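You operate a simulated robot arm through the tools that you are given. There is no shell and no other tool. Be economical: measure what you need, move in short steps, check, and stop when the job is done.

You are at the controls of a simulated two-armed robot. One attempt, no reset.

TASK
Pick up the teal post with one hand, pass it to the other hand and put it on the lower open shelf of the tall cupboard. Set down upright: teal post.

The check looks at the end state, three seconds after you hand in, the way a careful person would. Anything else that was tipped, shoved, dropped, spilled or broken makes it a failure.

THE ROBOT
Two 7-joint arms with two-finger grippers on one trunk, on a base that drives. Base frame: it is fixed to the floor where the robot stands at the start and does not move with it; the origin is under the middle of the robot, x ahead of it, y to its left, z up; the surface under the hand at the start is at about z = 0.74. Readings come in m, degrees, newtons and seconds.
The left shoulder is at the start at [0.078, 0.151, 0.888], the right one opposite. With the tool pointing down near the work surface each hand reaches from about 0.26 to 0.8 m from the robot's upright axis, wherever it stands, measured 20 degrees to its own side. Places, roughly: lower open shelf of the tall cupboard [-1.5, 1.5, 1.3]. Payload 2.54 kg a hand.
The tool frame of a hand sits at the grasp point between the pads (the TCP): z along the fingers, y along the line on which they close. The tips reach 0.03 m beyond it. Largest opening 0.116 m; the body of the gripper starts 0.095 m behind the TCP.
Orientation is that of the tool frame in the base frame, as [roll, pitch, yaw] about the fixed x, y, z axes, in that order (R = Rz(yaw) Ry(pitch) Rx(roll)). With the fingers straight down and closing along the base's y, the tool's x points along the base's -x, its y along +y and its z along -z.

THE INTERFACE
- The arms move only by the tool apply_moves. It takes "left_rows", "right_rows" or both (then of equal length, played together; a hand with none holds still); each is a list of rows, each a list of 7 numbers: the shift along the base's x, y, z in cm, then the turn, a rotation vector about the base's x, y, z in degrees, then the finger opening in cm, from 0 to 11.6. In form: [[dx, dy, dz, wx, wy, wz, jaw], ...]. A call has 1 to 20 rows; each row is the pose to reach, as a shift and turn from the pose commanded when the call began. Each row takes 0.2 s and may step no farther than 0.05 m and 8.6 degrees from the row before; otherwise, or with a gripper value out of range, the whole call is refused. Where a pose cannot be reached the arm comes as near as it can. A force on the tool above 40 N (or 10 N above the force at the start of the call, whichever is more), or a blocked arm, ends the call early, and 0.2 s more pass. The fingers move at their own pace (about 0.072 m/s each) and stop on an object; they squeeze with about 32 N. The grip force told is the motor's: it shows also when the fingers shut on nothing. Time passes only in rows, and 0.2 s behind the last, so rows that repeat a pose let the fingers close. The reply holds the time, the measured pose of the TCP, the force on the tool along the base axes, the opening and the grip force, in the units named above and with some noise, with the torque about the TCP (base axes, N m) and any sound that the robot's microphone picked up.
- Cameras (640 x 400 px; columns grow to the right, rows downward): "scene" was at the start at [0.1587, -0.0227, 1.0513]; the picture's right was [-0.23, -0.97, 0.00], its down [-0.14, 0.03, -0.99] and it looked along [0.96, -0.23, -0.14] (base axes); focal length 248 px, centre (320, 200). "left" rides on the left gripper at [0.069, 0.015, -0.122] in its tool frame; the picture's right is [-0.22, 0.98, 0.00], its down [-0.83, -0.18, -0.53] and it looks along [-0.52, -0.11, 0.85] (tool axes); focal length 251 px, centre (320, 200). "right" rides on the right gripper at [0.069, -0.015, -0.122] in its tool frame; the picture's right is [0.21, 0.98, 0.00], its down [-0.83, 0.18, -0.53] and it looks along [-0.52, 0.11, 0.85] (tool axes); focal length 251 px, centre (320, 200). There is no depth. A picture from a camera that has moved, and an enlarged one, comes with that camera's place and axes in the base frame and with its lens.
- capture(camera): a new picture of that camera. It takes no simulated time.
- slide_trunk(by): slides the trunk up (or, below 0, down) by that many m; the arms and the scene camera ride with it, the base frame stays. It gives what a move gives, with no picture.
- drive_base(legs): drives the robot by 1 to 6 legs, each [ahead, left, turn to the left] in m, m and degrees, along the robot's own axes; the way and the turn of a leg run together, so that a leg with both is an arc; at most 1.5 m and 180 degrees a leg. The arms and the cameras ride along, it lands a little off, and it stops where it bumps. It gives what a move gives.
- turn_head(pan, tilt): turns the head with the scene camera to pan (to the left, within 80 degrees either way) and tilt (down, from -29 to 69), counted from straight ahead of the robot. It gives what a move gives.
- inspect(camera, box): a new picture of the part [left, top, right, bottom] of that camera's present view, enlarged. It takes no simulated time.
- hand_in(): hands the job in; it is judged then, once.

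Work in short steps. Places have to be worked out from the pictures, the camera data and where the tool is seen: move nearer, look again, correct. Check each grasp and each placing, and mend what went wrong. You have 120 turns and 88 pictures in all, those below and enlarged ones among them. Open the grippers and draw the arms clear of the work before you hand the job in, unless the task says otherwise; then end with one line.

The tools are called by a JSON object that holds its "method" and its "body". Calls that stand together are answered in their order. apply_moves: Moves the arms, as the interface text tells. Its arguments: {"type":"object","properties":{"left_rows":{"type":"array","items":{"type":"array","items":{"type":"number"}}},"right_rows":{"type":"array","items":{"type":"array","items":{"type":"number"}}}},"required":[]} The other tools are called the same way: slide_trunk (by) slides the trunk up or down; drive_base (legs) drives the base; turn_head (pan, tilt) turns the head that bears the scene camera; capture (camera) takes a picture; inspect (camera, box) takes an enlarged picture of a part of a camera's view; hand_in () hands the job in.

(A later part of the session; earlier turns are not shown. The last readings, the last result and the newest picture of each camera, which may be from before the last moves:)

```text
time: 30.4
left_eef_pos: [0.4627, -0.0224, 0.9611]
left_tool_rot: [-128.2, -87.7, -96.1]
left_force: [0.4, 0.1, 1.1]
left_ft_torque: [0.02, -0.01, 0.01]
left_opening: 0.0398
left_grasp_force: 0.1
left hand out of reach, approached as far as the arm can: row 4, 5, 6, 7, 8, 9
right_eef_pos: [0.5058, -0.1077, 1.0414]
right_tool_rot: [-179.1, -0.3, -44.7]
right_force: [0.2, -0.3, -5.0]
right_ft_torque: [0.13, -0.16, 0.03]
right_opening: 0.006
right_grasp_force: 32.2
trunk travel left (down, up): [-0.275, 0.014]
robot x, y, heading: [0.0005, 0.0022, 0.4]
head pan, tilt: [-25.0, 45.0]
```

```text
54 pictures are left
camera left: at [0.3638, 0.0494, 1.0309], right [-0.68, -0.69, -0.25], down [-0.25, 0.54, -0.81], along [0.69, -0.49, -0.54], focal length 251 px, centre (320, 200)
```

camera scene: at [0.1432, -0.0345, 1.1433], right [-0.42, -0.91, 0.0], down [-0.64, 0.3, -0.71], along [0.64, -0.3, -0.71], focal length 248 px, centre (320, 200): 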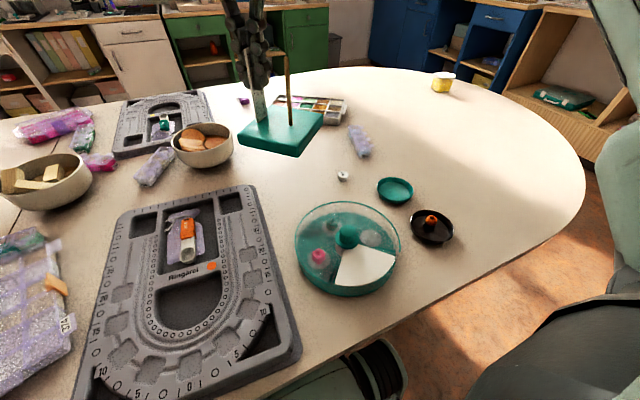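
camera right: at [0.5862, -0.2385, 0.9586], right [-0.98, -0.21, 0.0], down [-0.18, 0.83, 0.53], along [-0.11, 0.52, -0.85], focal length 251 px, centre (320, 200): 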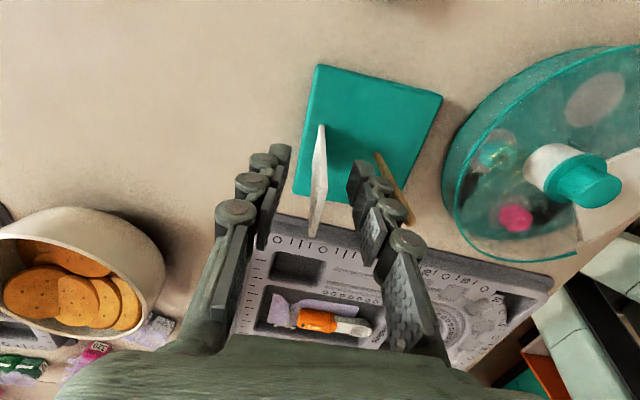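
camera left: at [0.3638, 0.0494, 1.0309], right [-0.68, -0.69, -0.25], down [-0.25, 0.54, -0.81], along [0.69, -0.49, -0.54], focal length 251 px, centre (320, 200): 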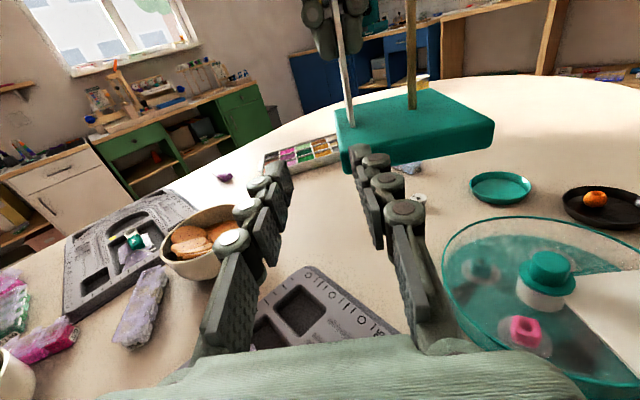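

The left arm is jamming again and nudged the body, so I need more room. Lower relative to the shoulders the arms reach farther out. I back the left hand off, then lower the right hand and move it out.

{"method": "apply_moves", "body": {"left_rows": [[1, 4, 2, 0, 0, 0, 4], [2, 8, 4, 0, 0, 0, 4], [3, 12, 4, 0, 0, 0, 4], [4, 15, 4, 0, 0, 0, 4], [4, 15, 4, 0, 0, 0, 4]]}}

{"method": "apply_moves", "body": {"right_rows": [[0, 0, -3, 0, 0, 0, 0], [0, 0, -6, 0, 0, 0, 0], [2, 0, -9, 0, 0, 0, 0], [5, 0.5, -10, 0, 0, 0, 0], [8, 1.5, -10, 0, 0, 0, 0], [10, 2.5, -10, 0, 0, 0, 0], [10, 2.5, -10, 0, 0, 0, 0]]}}

{"method": "capture", "body": {"camera": "scene"}}

```text
time: 31.6
left_eef_pos: [0.5081, 0.1251, 0.9971]
left_tool_rot: [-173.0, -89.1, -52.1]
left_force: [0.1, -0.5, 0.0]
left_ft_torque: [-0.02, -0.04, 0.0]
left_opening: 0.04
left_grasp_force: 0.0
left hand out of reach, approached as far as the arm can: row 1
right_eef_pos: [0.5159, -0.1073, 1.0318]
right_tool_rot: [180.0, 0.2, -44.9]
right_force: [-0.7, 0.5, -5.3]
right_ft_torque: [0.12, -0.09, -0.01]
right_opening: 0.0064
right_grasp_force: 32.1
trunk travel left (down, up): [-0.275, 0.014]
robot x, y, heading: [0.0014, 0.0018, 0.3]
head pan, tilt: [-25.0, 45.0]
```

```text
time: 33.2
left_eef_pos: [0.5089, 0.1254, 0.997]
left_tool_rot: [-173.9, -89.1, -51.4]
left_force: [-0.4, -0.4, 1.2]
left_ft_torque: [-0.01, -0.02, 0.01]
left_opening: 0.0399
left_grasp_force: 0.1
right_eef_pos: [0.5772, -0.1283, 0.9285]
right_tool_rot: [-179.9, 0.2, -44.9]
right_force: [0.1, 0.6, -5.1]
right_ft_torque: [0.15, -0.13, -0.01]
right_opening: 0.0059
right_grasp_force: 31.8
right hand out of reach, approached as far as the arm can: row 4, 5, 6, 7
trunk travel left (down, up): [-0.275, 0.014]
robot x, y, heading: [-0.0006, -0.0004, 0.1]
head pan, tilt: [-25.0, 45.0]
```

```text
53 pictures are left
camera scene: at [0.1428, -0.0348, 1.1433], right [-0.42, -0.91, 0.0], down [-0.64, 0.3, -0.71], along [0.64, -0.3, -0.71], focal length 248 px, centre (320, 200)
```

scene: 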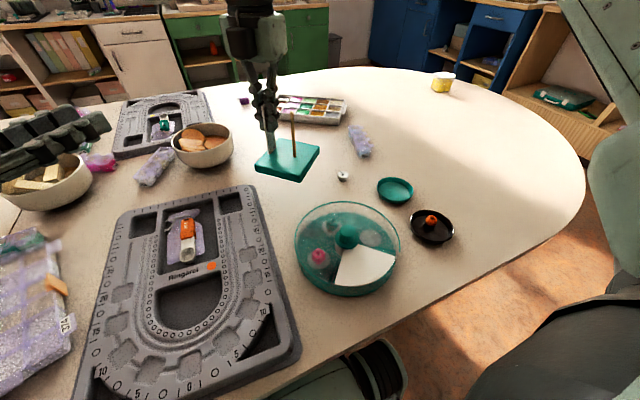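

The right hand is now at (0.577, -0.128, 0.929). I turn the head to the left to see how the left arm is folded and what it's jamming against.

{"method": "turn_head", "body": {"pan": 35, "tilt": 25}}

{"method": "capture", "body": {"camera": "scene"}}

{"method": "capture", "body": {"camera": "right"}}

```text
time: 34.5
left_eef_pos: [0.5076, 0.1242, 0.9974]
left_tool_rot: [-173.9, -89.1, -51.5]
left_force: [0.1, -0.3, -0.2]
left_ft_torque: [0.0, 0.0, 0.0]
left_opening: 0.04
left_grasp_force: 0.1
right_eef_pos: [0.5763, -0.1271, 0.9282]
right_tool_rot: [-179.9, 0.1, -44.9]
right_force: [-0.1, -0.2, -4.6]
right_ft_torque: [0.14, -0.13, -0.03]
right_opening: 0.006
right_grasp_force: 31.9
trunk travel left (down, up): [-0.275, 0.014]
robot x, y, heading: [-0.0004, 0.0007, 0.1]
head pan, tilt: [35.0, 25.0]
```

```text
52 pictures are left
camera scene: at [0.1445, 0.0523, 1.1739], right [0.57, -0.82, 0.0], down [-0.35, -0.24, -0.91], along [0.74, 0.52, -0.42], focal length 248 px, centre (320, 200)
```

scene: 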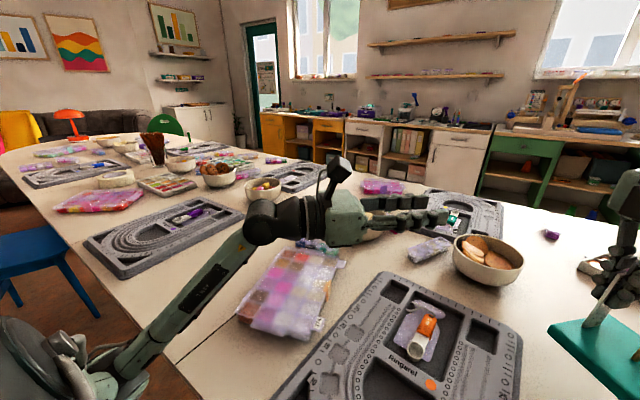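

```text
51 pictures are left
camera right: at [0.6363, -0.1667, 1.0501], right [-0.54, -0.84, 0.0], down [-0.71, 0.45, 0.53], along [-0.45, 0.29, -0.84], focal length 251 px, centre (320, 200)
```

right: 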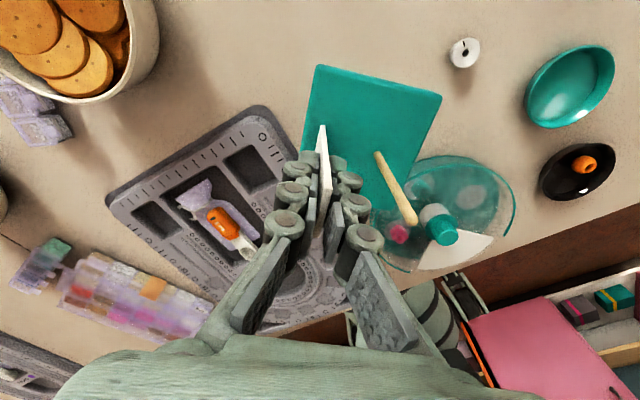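

The left arm is comfortable where it is. The right hand's yaw, turned far from natural, seems to be what limits its reach. Turning it -180 degrees keeps the ruler on the same line and brings its wrist back to a natural pose. I do that in two halves, slightly raised.

{"method": "apply_moves", "body": {"right_rows": [[0, 0, 2, 0, 0, -8, 0], [-1, 0, 4, 0, 0, -16, 0], [-2, 0, 5, 0, 0, -24, 0], [-3, 0, 5, 0, 0, -32, 0], [-4, 0, 5, 0, 0, -40, 0], [-5, 0, 5, 0, 0, -48, 0], [-5, 0, 5, 0, 0, -56, 0], [-5, 0, 5, 0, 0, -64, 0], [-5, 0, 5, 0, 0, -72, 0], [-5, 0, 5, 0, 0, -80, 0], [-5, 0, 5, 0, 0, -88, 0], [-5, 0, 5, 0, 0, -96, 0], [-5, 0, 5, 0, 0, -104, 0], [-5, 0, 5, 0, 0, -112, 0], [-5, 0, 5, 0, 0, -120, 0], [-5, 0, 5, 0, 0, -128, 0], [-5, 0, 5, 0, 0, -135, 0], [-5, 0, 5, 0, 0, -135, 0]]}}

{"method": "apply_moves", "body": {"right_rows": [[0, 1, 0, 0, 0, -8, 0], [0, 2, 0, 0, 0, -16, 0], [1, 4, 0, 0, 0, -24, 0], [2, 6, 0, 0, 0, -32, 0], [3, 8, 0, 0, 0, -40, 0], [4, 10, 0, 0, 0, -45, 0], [4, 10, 0, 0, 0, -45, 0]]}}

{"method": "capture", "body": {"camera": "left"}}

```text
time: 38.3
left_eef_pos: [0.508, 0.1238, 0.997]
left_tool_rot: [-173.9, -89.0, -51.4]
left_force: [-0.9, 0.6, -0.3]
left_ft_torque: [0.01, 0.0, 0.0]
left_opening: 0.0402
left_grasp_force: 0.0
right_eef_pos: [0.5301, -0.1269, 0.9758]
right_tool_rot: [-180.0, 0.1, 180.0]
right_force: [-0.3, -0.4, -5.5]
right_ft_torque: [-0.16, -0.03, 0.07]
right_opening: 0.006
right_grasp_force: 32.2
trunk travel left (down, up): [-0.275, 0.014]
robot x, y, heading: [-0.0049, 0.0021, -0.1]
head pan, tilt: [35.0, 25.0]
```

```text
time: 39.9
left_eef_pos: [0.508, 0.124, 0.9975]
left_tool_rot: [-174.4, -89.0, -50.7]
left_force: [0.8, -0.9, -0.2]
left_ft_torque: [0.01, 0.02, -0.02]
left_opening: 0.0402
left_grasp_force: 0.0
right_eef_pos: [0.5127, -0.0985, 1.0031]
right_tool_rot: [-179.9, 0.0, 134.9]
right_force: [1.0, -0.2, -4.5]
right_ft_torque: [-0.12, 0.12, 0.0]
right_opening: 0.0059
right_grasp_force: 31.8
right hand out of reach, approached as far as the arm can: row 3, 4, 5, 6, 7
trunk travel left (down, up): [-0.275, 0.014]
robot x, y, heading: [-0.0016, 0.0042, 0.0]
head pan, tilt: [35.0, 25.0]
```

```text
50 pictures are left
camera left: at [0.4118, 0.2005, 1.0683], right [-0.7, -0.69, -0.22], down [-0.26, 0.52, -0.82], along [0.67, -0.51, -0.53], focal length 251 px, centre (320, 200)
```

left: 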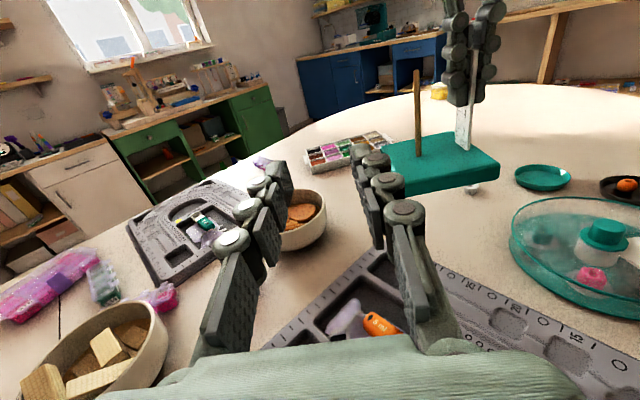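

The right hand still stops short when high up, but lower down it reached farther out. The left arm only jams when its hand is close to the body. So I take the post lower and farther out again, at about (0.59, -0.12, 0.93).

{"method": "apply_moves", "body": {"right_rows": [[0, -1, -2.5, 0, 0, 0, 0], [1, -2, -5, 0, 0, 0, 0], [3, -2.5, -7, 0, 0, 0, 0], [5, -2.5, -7.5, 0, 0, 0, 0], [7, -2.5, -7.5, 0, 0, 0, 0], [7, -2.5, -7.5, 0, 0, 0, 0]]}}

{"method": "turn_head", "body": {"pan": 0, "tilt": 20}}

{"method": "capture", "body": {"camera": "scene"}}

```text
time: 41.3
left_eef_pos: [0.5083, 0.1248, 0.9973]
left_tool_rot: [-174.3, -89.1, -51.0]
left_force: [0.0, 0.1, -0.9]
left_ft_torque: [0.02, -0.04, 0.04]
left_opening: 0.0401
left_grasp_force: 0.0
right_eef_pos: [0.576, -0.1274, 0.9252]
right_tool_rot: [179.9, 0.0, 135.1]
right_force: [0.8, 0.2, -5.4]
right_ft_torque: [-0.1, 0.14, -0.01]
right_opening: 0.0058
right_grasp_force: 31.9
right hand out of reach, approached as far as the arm can: row 5, 6
trunk travel left (down, up): [-0.275, 0.014]
robot x, y, heading: [-0.0028, 0.0061, -0.1]
head pan, tilt: [35.0, 25.0]
```

```text
time: 42.3
left_eef_pos: [0.5073, 0.1237, 0.9986]
left_tool_rot: [-174.2, -89.1, -51.1]
left_force: [0.4, 0.7, -0.9]
left_ft_torque: [0.04, 0.0, -0.01]
left_opening: 0.0401
left_grasp_force: 0.0
right_eef_pos: [0.5773, -0.1274, 0.9245]
right_tool_rot: [179.9, -0.1, 135.1]
right_force: [0.1, 0.7, -5.8]
right_ft_torque: [-0.14, 0.09, 0.02]
right_opening: 0.0058
right_grasp_force: 31.7
trunk travel left (down, up): [-0.275, 0.014]
robot x, y, heading: [0.0011, 0.0031, 0.3]
head pan, tilt: [0.0, 20.0]
```

```text
49 pictures are left
camera scene: at [0.1622, -0.0003, 1.182], right [0.0, -1.0, 0.0], down [-0.34, 0.0, -0.94], along [0.94, 0.0, -0.34], focal length 248 px, centre (320, 200)
```

scene: 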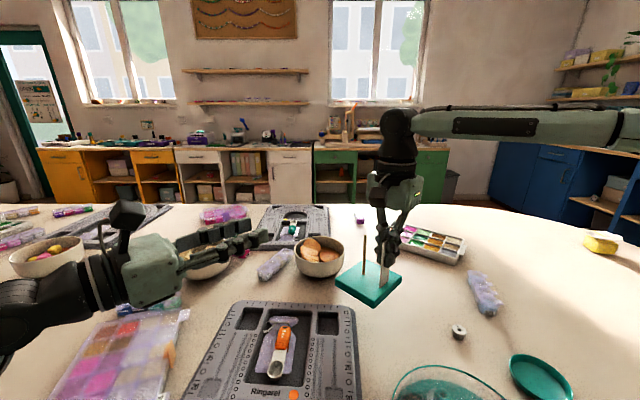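

Good overview: the post is upright and the left hand has a clear way in. I lower the left hand, bring it to about (0.525, -0.04, 0.867) and check for jamming.

{"method": "apply_moves", "body": {"left_rows": [[0, 0, -4, 0, 0, 0, 4], [0, 0, -8, 0, 0, 0, 4], [0.5, 0, -12, 0, 0, 0, 4], [1, -3, -13.1, 0, 0, 0, 4], [1.3, -7, -13.1, 0, 0, 0, 4], [1.5, -11, -13.1, 0, 0, 0, 4], [1.7, -14, -13.1, 0, 0, 0, 4], [1.7, -16.4, -13.1, 0, 0, 0, 4], [1.7, -16.4, -13.1, 0, 0, 0, 4]]}}

{"method": "capture", "body": {"camera": "scene"}}

{"method": "capture", "body": {"camera": "left"}}

```text
time: 44.3
left_eef_pos: [0.5185, -0.0373, 0.8737]
left_tool_rot: [-135.9, -89.3, -89.2]
left_force: [0.2, 0.8, 0.3]
left_ft_torque: [0.01, 0.0, -0.01]
left_opening: 0.0403
left_grasp_force: 0.1
right_eef_pos: [0.5717, -0.1263, 0.9293]
right_tool_rot: [179.7, 0.3, 135.1]
right_force: [0.3, 0.5, -5.2]
right_ft_torque: [-0.16, 0.14, -0.02]
right_opening: 0.0058
right_grasp_force: 32.0
trunk travel left (down, up): [-0.275, 0.014]
robot x, y, heading: [-0.0035, 0.0023, -0.2]
head pan, tilt: [0.0, 20.0]
```

```text
48 pictures are left
camera scene: at [0.1569, 0.0011, 1.1838], right [0.0, -1.0, 0.0], down [-0.34, 0.0, -0.94], along [0.94, 0.0, -0.34], focal length 248 px, centre (320, 200)
```

scene: 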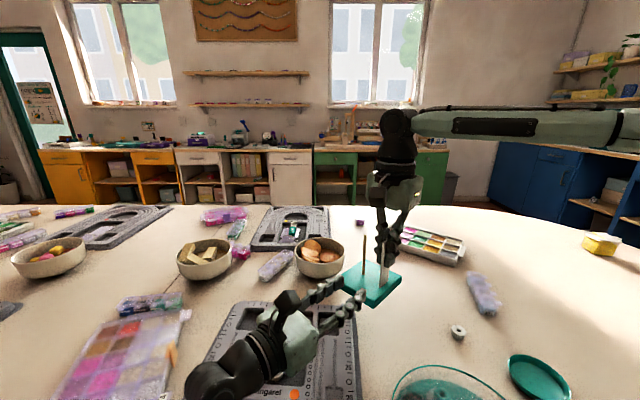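

```text
47 pictures are left
camera left: at [0.4216, 0.0385, 0.9423], right [-0.69, -0.69, -0.22], down [-0.25, 0.52, -0.82], along [0.68, -0.51, -0.53], focal length 251 px, centre (320, 200)
```

left: 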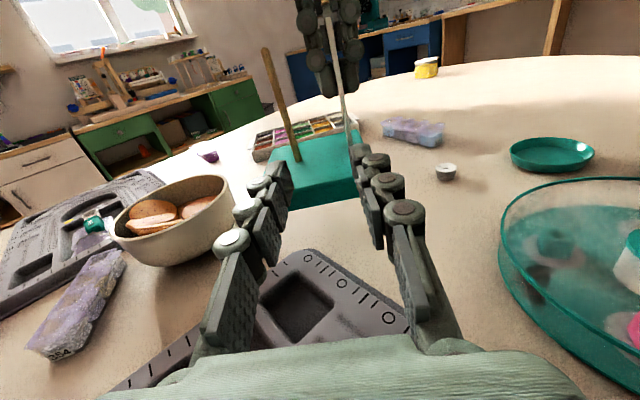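

A slight rubbing persists, but the hand is nearly in place. The ruler is 10 cm ahead and 2.5 cm to the image right. I align with it, stopping 6 cm short.

{"method": "apply_moves", "body": {"left_rows": [[0.5, -2, 0.2, 0, 0, 0, 4], [1.1, -4.7, 0.4, 0, 0, 0, 4], [1.1, -4.7, 0.4, 0, 0, 0, 4]]}}

{"method": "capture", "body": {"camera": "left"}}

```text
time: 45.1
left_eef_pos: [0.5205, -0.0789, 0.8852]
left_tool_rot: [-74.2, -89.0, -150.7]
left_force: [-0.4, -0.4, -0.1]
left_ft_torque: [-0.01, 0.0, -0.01]
left_opening: 0.0395
left_grasp_force: 0.1
right_eef_pos: [0.5644, -0.1216, 0.9364]
right_tool_rot: [179.5, 0.9, 135.2]
right_force: [-0.2, 0.3, -5.8]
right_ft_torque: [-0.13, 0.14, -0.02]
right_opening: 0.0059
right_grasp_force: 32.0
trunk travel left (down, up): [-0.275, 0.014]
robot x, y, heading: [0.0001, 0.001, 0.2]
head pan, tilt: [0.0, 20.0]
```

```text
46 pictures are left
camera left: at [0.4231, -0.0026, 0.9529], right [-0.69, -0.69, -0.23], down [-0.23, 0.51, -0.83], along [0.69, -0.51, -0.51], focal length 251 px, centre (320, 200)
```

left: 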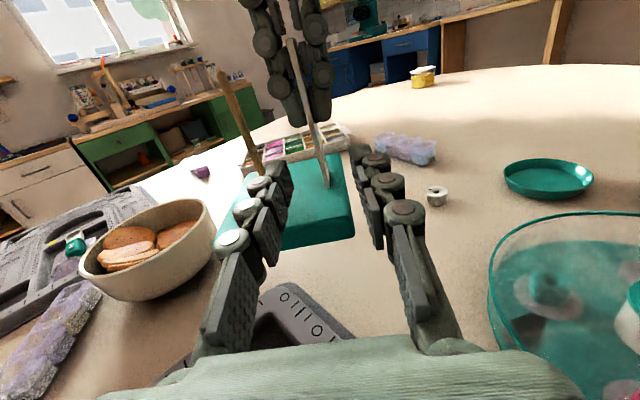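

The ruler lies exactly on the left hand's axis, 6 cm ahead, but the left arm is pushing the trunk. So I bring the post to the left hand with the right arm instead, narrowing the left jaw to 3.2 cm to clear the rod.

{"method": "apply_moves", "body": {"left_rows": [[0, 0, 0, 0, 0, 0, 3.2], [0, 0, 0, 0, 0, 0, 3.2], [0, 0, 0, 0, 0, 0, 3.2], [0, 0, 0, 0, 0, 0, 3.2]], "right_rows": [[-0.5, 0.5, 0.6, 0, 0, 0, 0], [-1, 1, 0.6, 0, 0, 0, 0], [-1.5, 1.5, 0.6, 0, 0, 0, 0], [-1.5, 1.5, 0.6, 0, 0, 0, 0]]}}

{"method": "capture", "body": {"camera": "left"}}

```text
time: 46.1
left_eef_pos: [0.5211, -0.08, 0.8854]
left_tool_rot: [-65.9, -88.7, -159.1]
left_force: [0.0, 0.5, -0.1]
left_ft_torque: [-0.03, 0.01, 0.02]
left_opening: 0.0321
left_grasp_force: 0.1
right_eef_pos: [0.5474, -0.1085, 0.9404]
right_tool_rot: [179.4, 0.9, 135.1]
right_force: [0.6, -0.1, -6.6]
right_ft_torque: [-0.11, 0.13, 0.01]
right_opening: 0.006
right_grasp_force: 31.7
trunk travel left (down, up): [-0.275, 0.014]
robot x, y, heading: [-0.0008, 0.0026, 0.2]
head pan, tilt: [0.0, 20.0]
```

```text
45 pictures are left
camera left: at [0.4224, -0.0032, 0.9539], right [-0.69, -0.69, -0.23], down [-0.23, 0.51, -0.83], along [0.69, -0.51, -0.51], focal length 251 px, centre (320, 200)
```

left: 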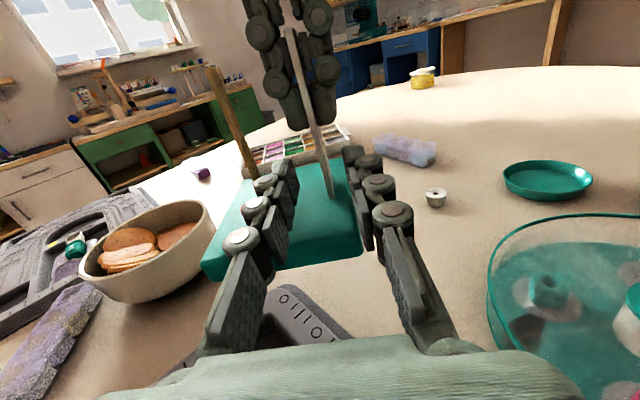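

It's working: 3.9 cm remain and the alignment is good. I continue the same way.

{"method": "apply_moves", "body": {"right_rows": [[-0.7, 0.7, 0.2, 0, 0, 0, 0], [-1.4, 1.4, 0.2, 0, 0, 0, 0], [-2, 2, 0.2, 0, 0, 0, 0], [-2.5, 2.6, 0.2, 0, 0, 0, 0], [-2.5, 2.6, 0.2, 0, 0, 0, 0]]}}

{"method": "capture", "body": {"camera": "left"}}

{"method": "inspect", "body": {"camera": "scene", "box": [260, 160, 480, 340]}}

```text
time: 47.3
left_eef_pos: [0.5207, -0.0803, 0.8864]
left_tool_rot: [-64.2, -88.7, -160.8]
left_force: [0.2, 0.0, 1.0]
left_ft_torque: [0.01, 0.01, -0.01]
left_opening: 0.0323
left_grasp_force: 0.1
right_eef_pos: [0.5184, -0.091, 0.9407]
right_tool_rot: [179.4, 0.9, 135.2]
right_force: [-0.1, -0.1, -6.4]
right_ft_torque: [-0.15, 0.1, -0.01]
right_opening: 0.0059
right_grasp_force: 31.5
right hand out of reach, approached as far as the arm can: row 1, 2, 3, 4, 5
trunk travel left (down, up): [-0.275, 0.014]
robot x, y, heading: [0.001, 0.0008, 0.1]
head pan, tilt: [0.0, 20.0]
```

```text
44 pictures are left
camera left: at [0.4223, -0.0041, 0.954], right [-0.69, -0.69, -0.23], down [-0.23, 0.51, -0.83], along [0.69, -0.51, -0.51], focal length 251 px, centre (320, 200)
```

left: 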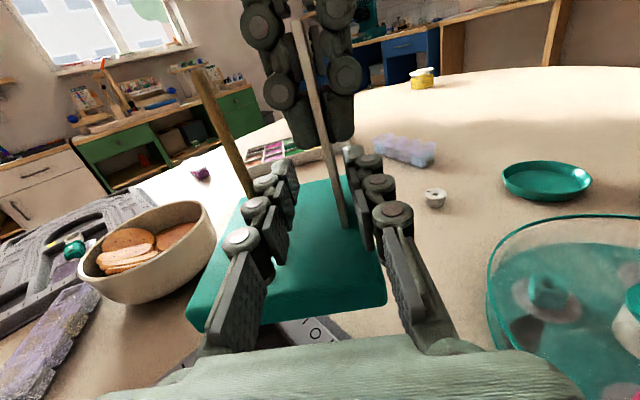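

```text
2.22 times, centred on (370, 250) of scene
camera zoom: at [0.1462, 0.0037, 1.1851], right [0.0, -1.0, 0.0], down [-0.33, -0.01, -0.95], along [0.95, 0.0, -0.33], focal length 550 px, centre (209, 89)
```

zoom: 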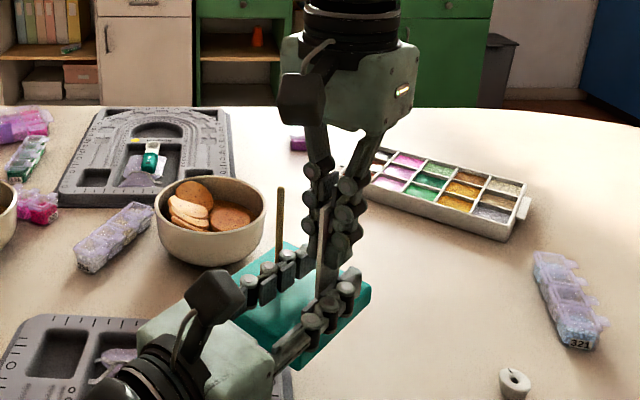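

The ruler is between the left fingers, about 9 mm off centre toward the right finger. I nudge the left hand by (-0.3, -1.0) cm to centre it.

{"method": "apply_moves", "body": {"left_rows": [[-0.1, -0.5, 0, 0, 0, 0, 3.2], [-0.3, -1, 0, 0, 0, 0, 3.2], [-0.3, -1, 0, 0, 0, 0, 3.2]]}}

{"method": "inspect", "body": {"camera": "left", "box": [180, 60, 460, 340]}}

```text
time: 48.1
left_eef_pos: [0.5207, -0.0898, 0.8861]
left_tool_rot: [-63.0, -88.8, -162.0]
left_force: [0.3, -0.3, 0.5]
left_ft_torque: [0.01, -0.04, -0.01]
left_opening: 0.0318
left_grasp_force: 0.1
right_eef_pos: [0.52, -0.0906, 0.9387]
right_tool_rot: [179.5, 0.7, 135.1]
right_force: [0.1, 0.4, -5.2]
right_ft_torque: [-0.12, 0.11, -0.02]
right_opening: 0.0059
right_grasp_force: 31.9
trunk travel left (down, up): [-0.275, 0.014]
robot x, y, heading: [0.0021, -0.0016, 0.0]
head pan, tilt: [0.0, 20.0]
```

```text
1.43 times, centred on (320, 200) of left
camera zoom: at [0.4223, -0.0147, 0.9532], right [-0.69, -0.69, -0.23], down [-0.23, 0.51, -0.83], along [0.69, -0.51, -0.51], focal length 359 px, centre (320, 200)
```

zoom: 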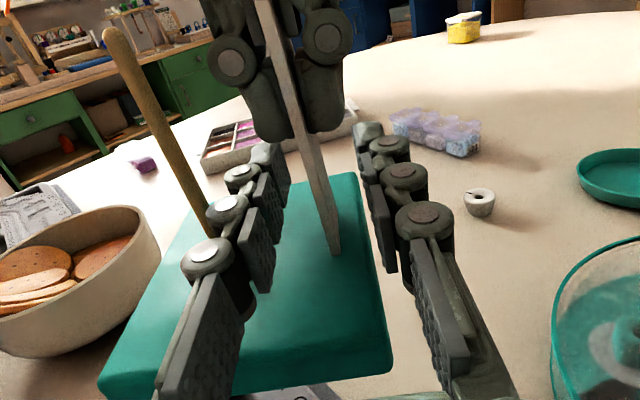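

Centred, with the rod clear of the knuckles. I close the left fingers on the ruler while the right keeps holding.

{"method": "apply_moves", "body": {"left_rows": [[0, 0, 0, 0, 0, 0, 1.5], [0, 0, 0, 0, 0, 0, 0], [0, 0, 0, 0, 0, 0, 0], [0, 0, 0, 0, 0, 0, 0], [0, 0, 0, 0, 0, 0, 0]]}}

{"method": "capture", "body": {"camera": "left"}}

```text
time: 49.3
left_eef_pos: [0.5215, -0.0927, 0.8841]
left_tool_rot: [-62.6, -88.9, -162.7]
left_force: [2.6, 2.0, 2.0]
left_ft_torque: [-0.26, 0.19, 0.06]
left_opening: 0.006
left_grasp_force: 32.1
right_eef_pos: [0.52, -0.0924, 0.9396]
right_tool_rot: [179.6, 0.8, 135.0]
right_force: [-3.1, -2.5, -6.2]
right_ft_torque: [-0.05, 0.11, -0.1]
right_opening: 0.006
right_grasp_force: 31.6
trunk travel left (down, up): [-0.275, 0.014]
robot x, y, heading: [0.0005, 0.0042, 0.1]
head pan, tilt: [0.0, 20.0]
```

```text
41 pictures are left
camera left: at [0.4226, -0.0157, 0.9527], right [-0.69, -0.69, -0.23], down [-0.23, 0.51, -0.83], along [0.69, -0.52, -0.51], focal length 251 px, centre (320, 200)
```

left: 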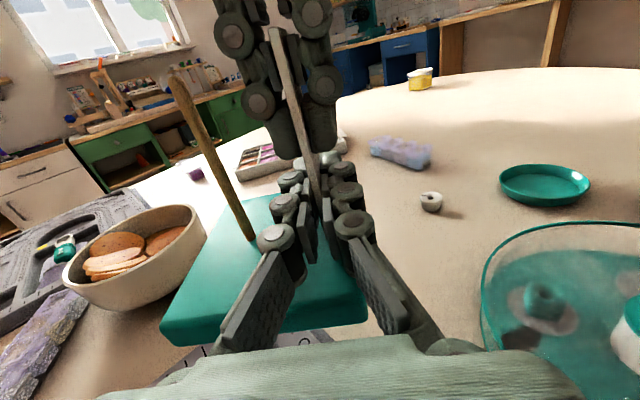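

Both hands hold the ruler with small internal forces. I open the right slightly and lift it straight up off the ruler.

{"method": "apply_moves", "body": {"right_rows": [[0, 0, 0, 0, 0, 0, 1.5], [0, 0, 0, 0, 0, 0, 3], [0, 0, 0, 0, 0, 0, 3], [0, 0, 3, 0, 0, 0, 3], [0, 0, 6, 0, 0, 0, 3], [0, 0, 9, 0, 0, 0, 3], [0, 0, 9, 0, 0, 0, 3]]}}

{"method": "capture", "body": {"camera": "scene"}}

{"method": "capture", "body": {"camera": "left"}}

```text
time: 50.9
left_eef_pos: [0.5214, -0.094, 0.8834]
left_tool_rot: [-69.7, -89.2, -155.5]
left_force: [0.4, 0.2, -0.1]
left_ft_torque: [-0.11, 0.13, -0.02]
left_opening: 0.0062
left_grasp_force: 31.7
right_eef_pos: [0.5175, -0.1027, 1.0108]
right_tool_rot: [179.5, 0.7, 135.0]
right_force: [0.0, 0.5, -0.1]
right_ft_torque: [-0.02, 0.0, -0.03]
right_opening: 0.0301
right_grasp_force: 0.2
right hand out of reach, approached as far as the arm can: row 5, 6, 7
trunk travel left (down, up): [-0.275, 0.014]
robot x, y, heading: [0.0015, 0.0006, 0.2]
head pan, tilt: [0.0, 20.0]
```

```text
40 pictures are left
camera scene: at [0.1496, 0.0026, 1.1845], right [0.0, -1.0, 0.0], down [-0.33, 0.0, -0.94], along [0.94, 0.0, -0.33], focal length 248 px, centre (320, 200)
```

scene: 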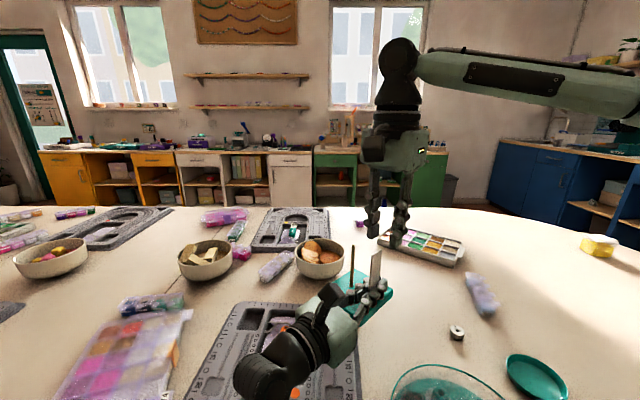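

```text
39 pictures are left
camera left: at [0.4228, -0.0173, 0.9519], right [-0.69, -0.69, -0.23], down [-0.24, 0.51, -0.83], along [0.68, -0.52, -0.51], focal length 251 px, centre (320, 200)
```

left: 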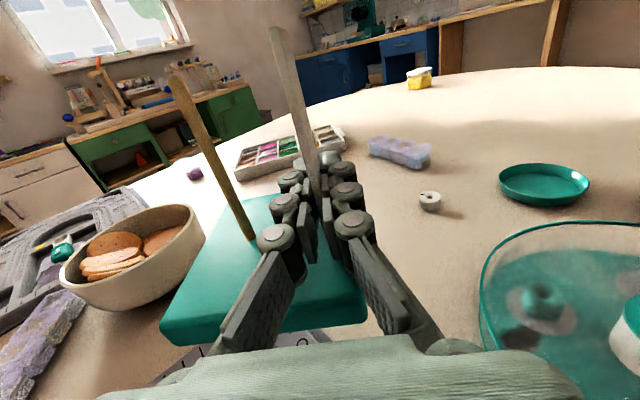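

The post is now held by the left hand alone, upright. I draw the right hand off to the right and bring the left hand up and out to a carrying pose.

{"method": "apply_moves", "body": {"right_rows": [[0, -3, 0, 0, 0, 0, 3], [0, -7, 0, 0, 0, 6, 3], [0, -11, 0, 0, 0, 14, 3], [-2, -15, 0, 0, 0, 22, 3], [-5, -18, 0, 0, 0, 30, 3], [-8, -20, 0, 0, 0, 38, 3], [-11, -20, 0, 0, 0, 45, 3], [-11, -20, 0, 0, 0, 45, 3]]}}

{"method": "apply_moves", "body": {"left_rows": [[0, 2, 2, 0, 0, 0, 0], [0, 5, 5, 0, 0, 0, 0], [0, 9, 8, 0, 0, 0, 0], [0, 13, 11, 0, 0, 0, 0], [0, 17, 14, 0, 0, 4, 0], [0, 21, 17, 0, 0, 10, 0], [0, 25, 19, 0, 0, 17, 0], [0, 28, 20, 0, 0, 24, 0], [0, 30, 20, 0, 0, 31, 0], [0, 31, 20, 0, 0, 38, 0], [0, 31, 20, 0, 0, 45, 0], [0, 31, 20, 0, 0, 45, 0]]}}

{"method": "capture", "body": {"camera": "scene"}}

```text
time: 52.7
left_eef_pos: [0.5205, -0.0953, 0.8828]
left_tool_rot: [-70.9, -89.2, -154.5]
left_force: [-0.6, 0.5, 0.3]
left_ft_torque: [-0.11, 0.12, 0.0]
left_opening: 0.0061
left_grasp_force: 32.4
right_eef_pos: [0.4069, -0.3025, 1.0085]
right_tool_rot: [-179.8, 0.8, -179.8]
right_force: [0.3, -0.7, -0.1]
right_ft_torque: [0.02, -0.03, -0.04]
right_opening: 0.03
right_grasp_force: 0.1
trunk travel left (down, up): [-0.275, 0.014]
robot x, y, heading: [-0.0017, -0.0014, 0.1]
head pan, tilt: [0.0, 20.0]
```

```text
time: 54.3
left_eef_pos: [0.5217, 0.1305, 0.974]
left_tool_rot: [146.9, -78.7, 1.5]
left_force: [-0.1, -0.6, -5.5]
left_ft_torque: [-0.17, 0.06, -0.01]
left_opening: 0.0062
left_grasp_force: 32.0
right_eef_pos: [0.4155, -0.3022, 1.0019]
right_tool_rot: [-179.9, 0.1, -179.8]
right_force: [0.2, 0.5, -0.3]
right_ft_torque: [0.01, 0.01, -0.01]
right_opening: 0.03
right_grasp_force: 0.1
trunk travel left (down, up): [-0.275, 0.014]
robot x, y, heading: [-0.0009, 0.0022, 0.2]
head pan, tilt: [0.0, 20.0]
stopped in row 7 (left hand): the arm was blocked; the commanded pose is now the measured one
```

```text
38 pictures are left
camera scene: at [0.1589, 0.0005, 1.1821], right [0.01, -1.0, 0.0], down [-0.34, 0.0, -0.94], along [0.94, 0.0, -0.34], focal length 248 px, centre (320, 200)
```

scene: 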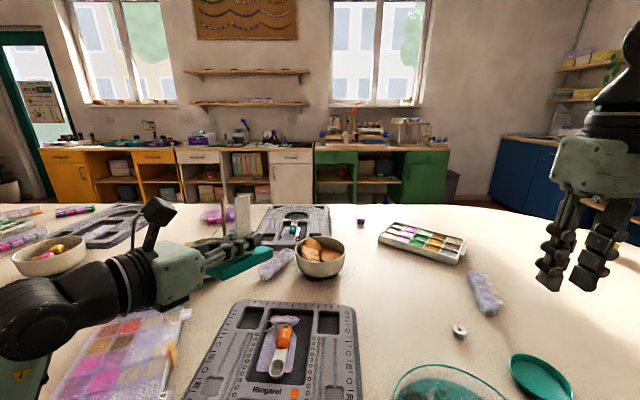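

The post is still held, but the left arm was blocked partway and the hand tipped about 11 degrees. I correct the tilt in place and move a little out and up.

{"method": "apply_moves", "body": {"left_rows": [[1, 0.5, 1, 0, -3, 0, 0], [2, 1, 2, 0, -6, 0, 0], [3, 1.5, 3, 0.3, -9, 0, 0], [3, 2, 4, 0.3, -11.3, 0, 0], [3, 2, 4, 0.3, -11.3, 0, 0]]}}

{"method": "turn_head", "body": {"pan": 40, "tilt": 25}}

{"method": "capture", "body": {"camera": "scene"}}

```text
time: 55.5
left_eef_pos: [0.5454, 0.1406, 1.0094]
left_tool_rot: [122.4, -89.5, 25.6]
left_force: [-0.9, -0.6, -6.3]
left_ft_torque: [-0.16, 0.15, -0.02]
left_opening: 0.006
left_grasp_force: 31.8
right_eef_pos: [0.4069, -0.3082, 1.0052]
right_tool_rot: [179.7, 0.7, -179.8]
right_force: [0.3, -0.1, 0.1]
right_ft_torque: [0.01, -0.03, -0.02]
right_opening: 0.03
right_grasp_force: 0.0
trunk travel left (down, up): [-0.275, 0.014]
robot x, y, heading: [0.0006, -0.0008, 0.4]
head pan, tilt: [0.0, 20.0]
```

```text
time: 56.5
left_eef_pos: [0.5445, 0.1409, 1.0091]
left_tool_rot: [127.1, -89.4, 21.1]
left_force: [0.5, 0.3, -5.6]
left_ft_torque: [-0.15, 0.1, -0.01]
left_opening: 0.0063
left_grasp_force: 31.8
right_eef_pos: [0.4078, -0.3078, 1.0063]
right_tool_rot: [179.7, 0.8, -179.8]
right_force: [-0.7, -0.4, 1.1]
right_ft_torque: [0.0, 0.01, 0.02]
right_opening: 0.0298
right_grasp_force: 0.1
trunk travel left (down, up): [-0.275, 0.014]
robot x, y, heading: [-0.0017, 0.0016, 0.3]
head pan, tilt: [40.0, 25.0]
```

```text
37 pictures are left
camera scene: at [0.1274, 0.054, 1.176], right [0.64, -0.76, 0.0], down [-0.31, -0.27, -0.91], along [0.7, 0.59, -0.41], focal length 248 px, centre (320, 200)
```

scene: 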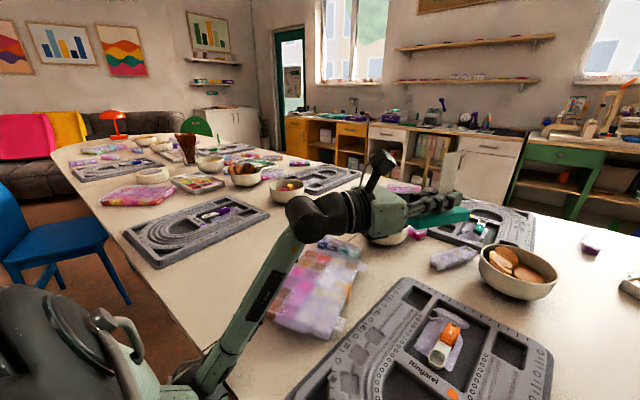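

The left elbow hangs low near the table edge, which is likely what's rubbing. Extending the hand forward and up should lift the elbow.

{"method": "apply_moves", "body": {"left_rows": [[1, 1, 2, 0, 0, 0, 0], [2, 2, 5, 0, 0, 0, 0], [3, 3, 8, 0, 0, 0, 0], [4, 4, 11, 0, 0, 0, 0], [5, 5, 14, 0, 0, 0, 0], [5, 5, 14, 0, 0, 0, 0]]}}

{"method": "capture", "body": {"camera": "scene"}}

```text
time: 57.2
left_eef_pos: [0.5633, 0.1605, 0.9646]
left_tool_rot: [144.7, -78.8, 3.3]
left_force: [0.1, -0.6, -5.1]
left_ft_torque: [-0.16, 0.04, -0.02]
left_opening: 0.0058
left_grasp_force: 31.8
right_eef_pos: [0.415, -0.3031, 1.0055]
right_tool_rot: [180.0, 0.2, -179.6]
right_force: [-0.1, -0.1, -0.7]
right_ft_torque: [0.02, 0.03, -0.02]
right_opening: 0.0298
right_grasp_force: 0.0
trunk travel left (down, up): [-0.275, 0.014]
robot x, y, heading: [-0.0019, -0.0016, 0.2]
head pan, tilt: [40.0, 25.0]
stopped in row 3 (left hand): the arm was blocked; the commanded pose is now the measured one
```

```text
36 pictures are left
camera scene: at [0.1341, 0.0579, 1.1755], right [0.65, -0.76, 0.0], down [-0.32, -0.27, -0.91], along [0.69, 0.59, -0.42], focal length 248 px, centre (320, 200)
```

scene: 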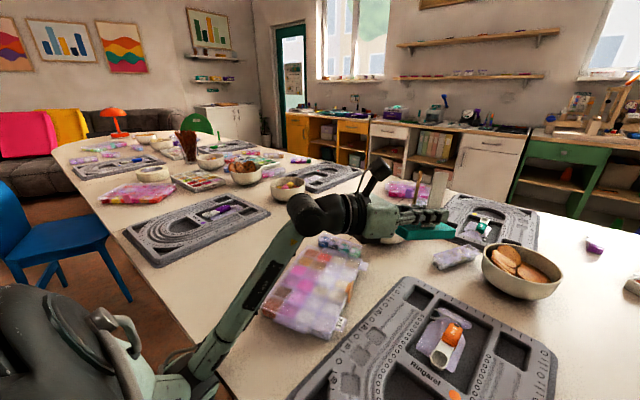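

The elbow or forearm is catching on the table edge and pushing the robot back. The hand is well above all objects, so I drive the base straight back 15 cm to free it.

{"method": "drive_base", "body": {"legs": [[-0.15, 0, 0]]}}

{"method": "capture", "body": {"camera": "scene"}}

```text
time: 58.5
left_eef_pos: [0.4129, 0.1605, 0.9683]
left_tool_rot: [144.3, -79.4, 3.6]
left_force: [-1.0, -1.0, -5.2]
left_ft_torque: [-0.18, 0.07, 0.01]
left_opening: 0.006
left_grasp_force: 32.1
right_eef_pos: [0.2623, -0.3049, 1.0033]
right_tool_rot: [-179.9, 0.1, -179.8]
right_force: [-1.4, 0.2, 0.9]
right_ft_torque: [0.0, -0.04, 0.01]
right_opening: 0.0299
right_grasp_force: 0.0
trunk travel left (down, up): [-0.275, 0.014]
robot x, y, heading: [-0.1513, 0.0003, 0.1]
head pan, tilt: [40.0, 25.0]
```

```text
35 pictures are left
camera scene: at [-0.0157, 0.0581, 1.174], right [0.65, -0.76, 0.0], down [-0.32, -0.27, -0.91], along [0.69, 0.59, -0.42], focal length 248 px, centre (320, 200)
```

scene: 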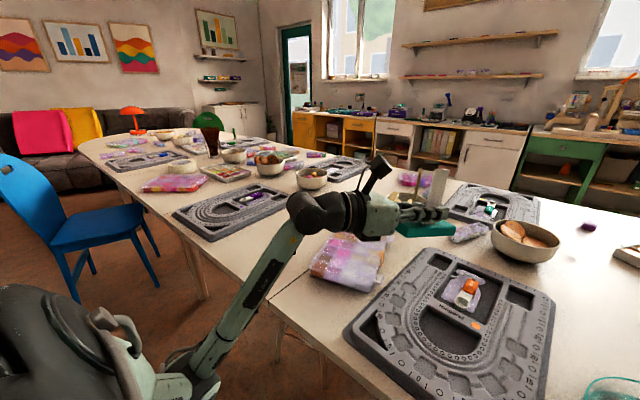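

Free now. I level the hand, raise it and turn it to point forward.

{"method": "apply_moves", "body": {"left_rows": [[0, 0, 2, 0.3, -4, 0, 0], [0, 0.5, 4, 0.5, -8, 0, 0], [0, 1, 7, 0.7, -10.6, 0, 0], [0, 2, 10, 0.7, -10.6, 0, 0], [0, 3, 13, 0.7, -10.6, 0, 0], [0, 3, 13, 0.7, -10.6, 0, 0]]}}

{"method": "apply_moves", "body": {"left_rows": [[0, 1, 2, 0, 0, 7, 0], [0, 2, 4, 0, 0, 14, 0], [0, 3, 6, 0, 0, 21, 0], [0, 4, 8, 0, 0, 28, 0], [0, 5, 8, 0, 0, 32.6, 0], [0, 5, 8, 0, 0, 32.6, 0]]}}

{"method": "capture", "body": {"camera": "scene"}}

```text
time: 60.0
left_eef_pos: [0.4136, 0.1912, 1.0976]
left_tool_rot: [162.5, -89.9, -14.4]
left_force: [0.2, -0.3, -5.3]
left_ft_torque: [-0.15, 0.08, 0.0]
left_opening: 0.0062
left_grasp_force: 31.8
right_eef_pos: [0.2637, -0.3042, 1.0027]
right_tool_rot: [-179.8, 0.0, -179.7]
right_force: [-0.2, -0.6, 0.1]
right_ft_torque: [0.02, -0.03, 0.01]
right_opening: 0.0301
right_grasp_force: 0.0
trunk travel left (down, up): [-0.275, 0.014]
robot x, y, heading: [-0.157, -0.0024, 0.3]
head pan, tilt: [40.0, 25.0]
```

```text
time: 61.4
left_eef_pos: [0.4135, 0.2411, 1.1768]
left_tool_rot: [168.9, -89.9, 11.8]
left_force: [0.3, 0.3, -5.1]
left_ft_torque: [-0.19, -0.01, -0.03]
left_opening: 0.0058
left_grasp_force: 32.2
right_eef_pos: [0.2624, -0.3046, 1.0023]
right_tool_rot: [-179.9, 0.0, -179.8]
right_force: [0.4, -0.7, -0.3]
right_ft_torque: [-0.02, -0.01, 0.02]
right_opening: 0.0302
right_grasp_force: 0.0
trunk travel left (down, up): [-0.275, 0.014]
robot x, y, heading: [-0.155, -0.0022, 0.2]
head pan, tilt: [40.0, 25.0]
```

```text
34 pictures are left
camera scene: at [-0.0151, 0.0581, 1.1739], right [0.65, -0.76, 0.0], down [-0.32, -0.27, -0.91], along [0.69, 0.59, -0.42], focal length 248 px, centre (320, 200)
```

scene: 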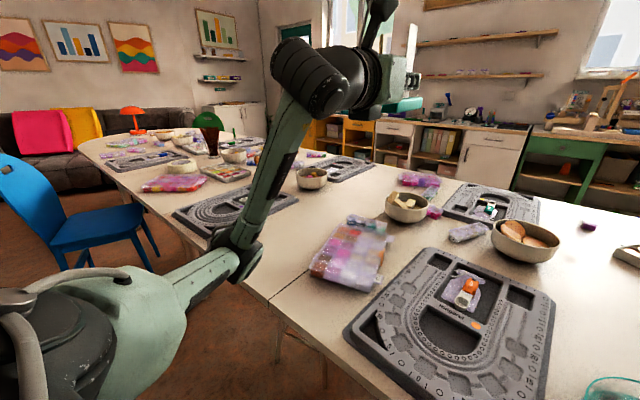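

The post is level and pointing forward. Now I look left and back toward the cupboard before driving.

{"method": "turn_head", "body": {"pan": 80, "tilt": 15}}

{"method": "capture", "body": {"camera": "scene"}}

```text
time: 62.4
left_eef_pos: [0.4138, 0.2391, 1.1764]
left_tool_rot: [177.0, -89.9, 3.5]
left_force: [-0.8, -1.3, -4.8]
left_ft_torque: [-0.2, 0.01, 0.01]
left_opening: 0.006
left_grasp_force: 31.8
right_eef_pos: [0.2622, -0.3037, 1.0026]
right_tool_rot: [-179.9, 0.0, -179.8]
right_force: [0.2, -0.1, -0.5]
right_ft_torque: [0.01, 0.01, 0.0]
right_opening: 0.0301
right_grasp_force: 0.0
trunk travel left (down, up): [-0.275, 0.014]
robot x, y, heading: [-0.155, -0.0, 0.1]
head pan, tilt: [80.0, 15.0]
```

```text
33 pictures are left
camera scene: at [-0.0695, 0.0907, 1.1902], right [0.99, -0.17, 0.0], down [-0.04, -0.26, -0.97], along [0.16, 0.95, -0.26], focal length 248 px, centre (320, 200)
```

scene: 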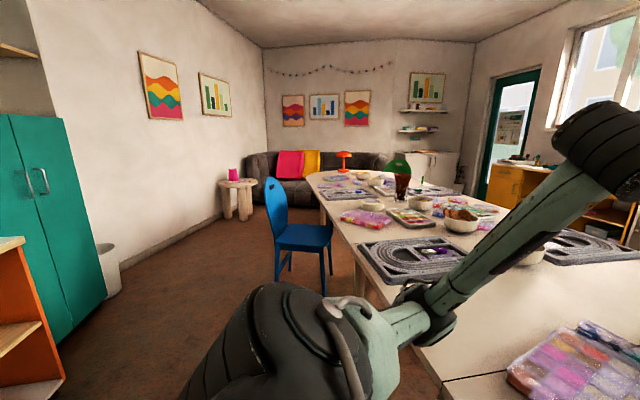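

The teal tall cupboard stands at the left against the wall, facing +x. I back off 0.35 m and turn left about 120 degrees to view it.

{"method": "drive_base", "body": {"legs": [[-0.35, 0, 0], [0, 0, 60], [0, 0, 60]]}}

{"method": "turn_head", "body": {"pan": 0, "tilt": 5}}

{"method": "capture", "body": {"camera": "scene"}}

```text
time: 70.2
left_eef_pos: [-1.0112, 0.3673, 1.1768]
left_tool_rot: [175.3, -90.0, 125.5]
left_force: [-0.3, -0.4, -5.0]
left_ft_torque: [0.07, -0.18, 0.02]
left_opening: 0.0061
left_grasp_force: 32.2
right_eef_pos: [-0.4657, 0.5128, 1.0028]
right_tool_rot: [-179.9, 0.0, -59.6]
right_force: [-0.2, -0.4, -0.1]
right_ft_torque: [-0.02, 0.01, 0.01]
right_opening: 0.0302
right_grasp_force: 0.0
trunk travel left (down, up): [-0.275, 0.014]
robot x, y, heading: [-0.5189, -0.0021, 120.4]
head pan, tilt: [80.0, 15.0]
```

```text
time: 71.7
left_eef_pos: [-1.0103, 0.3674, 1.1753]
left_tool_rot: [178.2, -89.9, 122.5]
left_force: [0.4, -1.2, -4.6]
left_ft_torque: [0.1, -0.19, 0.0]
left_opening: 0.0062
left_grasp_force: 32.5
right_eef_pos: [-0.4646, 0.5131, 1.0023]
right_tool_rot: [-179.9, 0.0, -59.6]
right_force: [-0.1, 0.3, 0.5]
right_ft_torque: [0.03, 0.0, 0.02]
right_opening: 0.0303
right_grasp_force: 0.0
trunk travel left (down, up): [-0.275, 0.014]
robot x, y, heading: [-0.5199, -0.0008, 120.8]
head pan, tilt: [0.0, 5.0]
```

```text
32 pictures are left
camera scene: at [-0.5981, 0.1348, 1.2064], right [0.86, 0.51, 0.0], down [0.04, -0.08, -1.0], along [-0.51, 0.86, -0.09], focal length 248 px, centre (320, 200)
```

scene: 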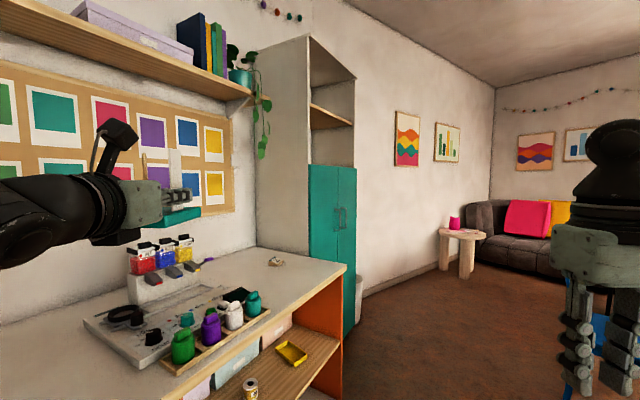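

The lower open compartment sits atop the teal doors: floor z about 1.265, front x about -1.3, y about 1.22-1.81, headroom about 0.3 m. I raise the left hand to about z 1.36 first, in the robot's present heading.

{"method": "apply_moves", "body": {"left_rows": [[0, 0, 3, 0, 0, 0, 0], [0, 0, 6, 0, 0, 0, 0], [0, 0, 9, 0, 0, 0, 0], [0, 0, 12, 0, 0, 0, 0], [0, 0, 15, 0, 0, 0, 0], [0, 0, 18, 0, 0, 0, 0], [0, 0, 18, 0, 0, 0, 0]]}}

{"method": "drive_base", "body": {"legs": [[0, 0, 59.2], [0, -0.6, 0]]}}

{"method": "turn_head", "body": {"pan": -30, "tilt": 0}}

{"method": "capture", "body": {"camera": "scene"}}

```text
time: 73.3
left_eef_pos: [-1.0113, 0.368, 1.3585]
left_tool_rot: [179.5, -89.8, 121.3]
left_force: [0.4, 0.0, -5.9]
left_ft_torque: [0.08, -0.14, -0.01]
left_opening: 0.0062
left_grasp_force: 31.9
right_eef_pos: [-0.465, 0.5114, 1.0033]
right_tool_rot: [-179.9, 0.0, -59.6]
right_force: [0.9, -0.2, 0.2]
right_ft_torque: [0.03, -0.04, -0.04]
right_opening: 0.0302
right_grasp_force: 0.1
trunk travel left (down, up): [-0.275, 0.014]
robot x, y, heading: [-0.5165, -0.0041, 120.5]
head pan, tilt: [0.0, 5.0]
```

```text
time: 82.2
left_eef_pos: [-1.0658, 0.3963, 1.3581]
left_tool_rot: [-178.0, -89.8, 174.8]
left_force: [-0.8, 0.7, -5.1]
left_ft_torque: [0.2, -0.03, 0.0]
left_opening: 0.0062
left_grasp_force: 32.2
right_eef_pos: [-0.8782, 0.929, 1.0025]
right_tool_rot: [-179.8, -0.1, -3.6]
right_force: [-0.9, -0.9, 0.6]
right_ft_torque: [0.0, 0.03, 0.0]
right_opening: 0.0302
right_grasp_force: 0.1
trunk travel left (down, up): [-0.275, 0.014]
robot x, y, heading: [-0.4835, 0.5955, 176.4]
head pan, tilt: [0.0, 5.0]
```

```text
time: 83.1
left_eef_pos: [-1.0662, 0.3976, 1.3581]
left_tool_rot: [0.0, -90.0, -3.2]
left_force: [1.0, 0.5, -5.3]
left_ft_torque: [0.19, -0.03, 0.0]
left_opening: 0.0059
left_grasp_force: 31.5
right_eef_pos: [-0.8791, 0.9294, 1.002]
right_tool_rot: [-179.9, 0.0, -3.5]
right_force: [0.0, -0.3, 0.2]
right_ft_torque: [-0.01, 0.02, 0.02]
right_opening: 0.0298
right_grasp_force: 0.0
trunk travel left (down, up): [-0.275, 0.014]
robot x, y, heading: [-0.4802, 0.5991, 176.8]
head pan, tilt: [-30.0, 0.0]
```

```text
31 pictures are left
camera scene: at [-0.625, 0.652, 1.2143], right [0.55, 0.83, 0.0], down [0.0, 0.0, -1.0], along [-0.83, 0.55, 0.0], focal length 248 px, centre (320, 200)
```

scene: 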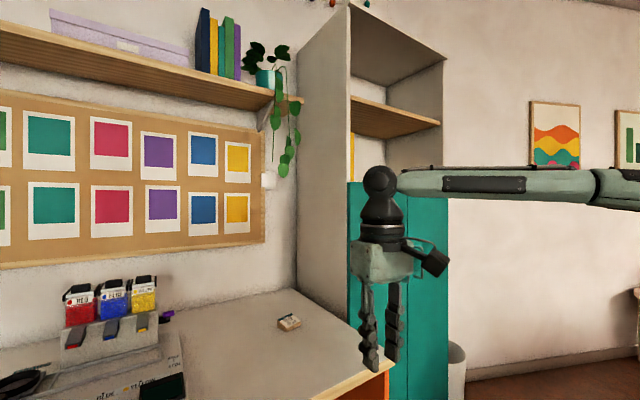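

The view agrees with my estimate; the right arm hides part of the shelf. The chair is around x -0.13, y 1.8, so I move 12 cm ahead, straighten the heading, and slide right (+y) to face the cupboard.

{"method": "drive_base", "body": {"legs": [[0.12, 0, 3.2], [0, -0.55, 0], [0, -0.5, 0]]}}

{"method": "turn_head", "body": {"pan": 0, "tilt": 0}}

{"method": "capture", "body": {"camera": "scene"}}

```text
time: 94.6
left_eef_pos: [-1.1659, 1.4178, 1.3572]
left_tool_rot: [-178.1, -89.8, 178.0]
left_force: [0.0, 1.0, -5.5]
left_ft_torque: [0.19, 0.0, -0.03]
left_opening: 0.006
left_grasp_force: 32.1
right_eef_pos: [-1.0079, 1.96, 1.0028]
right_tool_rot: [-179.9, 0.0, -0.3]
right_force: [0.5, 0.7, -0.3]
right_ft_torque: [-0.02, 0.02, 0.0]
right_opening: 0.0301
right_grasp_force: 0.1
trunk travel left (down, up): [-0.275, 0.014]
robot x, y, heading: [-0.5907, 1.6491, 179.6]
head pan, tilt: [-30.0, 0.0]
```

```text
time: 95.5
left_eef_pos: [-1.1643, 1.4175, 1.3571]
left_tool_rot: [-179.7, -89.8, 179.7]
left_force: [-0.6, 0.4, -6.5]
left_ft_torque: [0.16, -0.04, 0.01]
left_opening: 0.0059
left_grasp_force: 32.7
right_eef_pos: [-1.0077, 1.9596, 1.0022]
right_tool_rot: [-179.9, 0.0, -0.4]
right_force: [-0.8, 0.9, 0.9]
right_ft_torque: [0.0, -0.04, 0.0]
right_opening: 0.0298
right_grasp_force: 0.0
trunk travel left (down, up): [-0.275, 0.014]
robot x, y, heading: [-0.5952, 1.6519, 179.6]
head pan, tilt: [0.0, 0.0]
```

```text
30 pictures are left
camera scene: at [-0.7514, 1.6509, 1.2143], right [0.01, 1.0, 0.0], down [0.0, 0.0, -1.0], along [-1.0, 0.01, 0.0], focal length 248 px, centre (320, 200)
```

scene: 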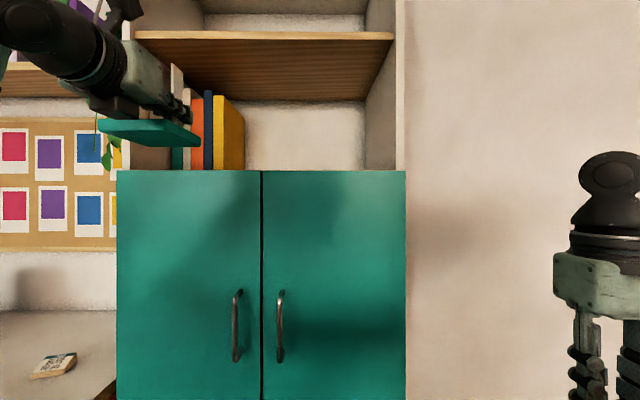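

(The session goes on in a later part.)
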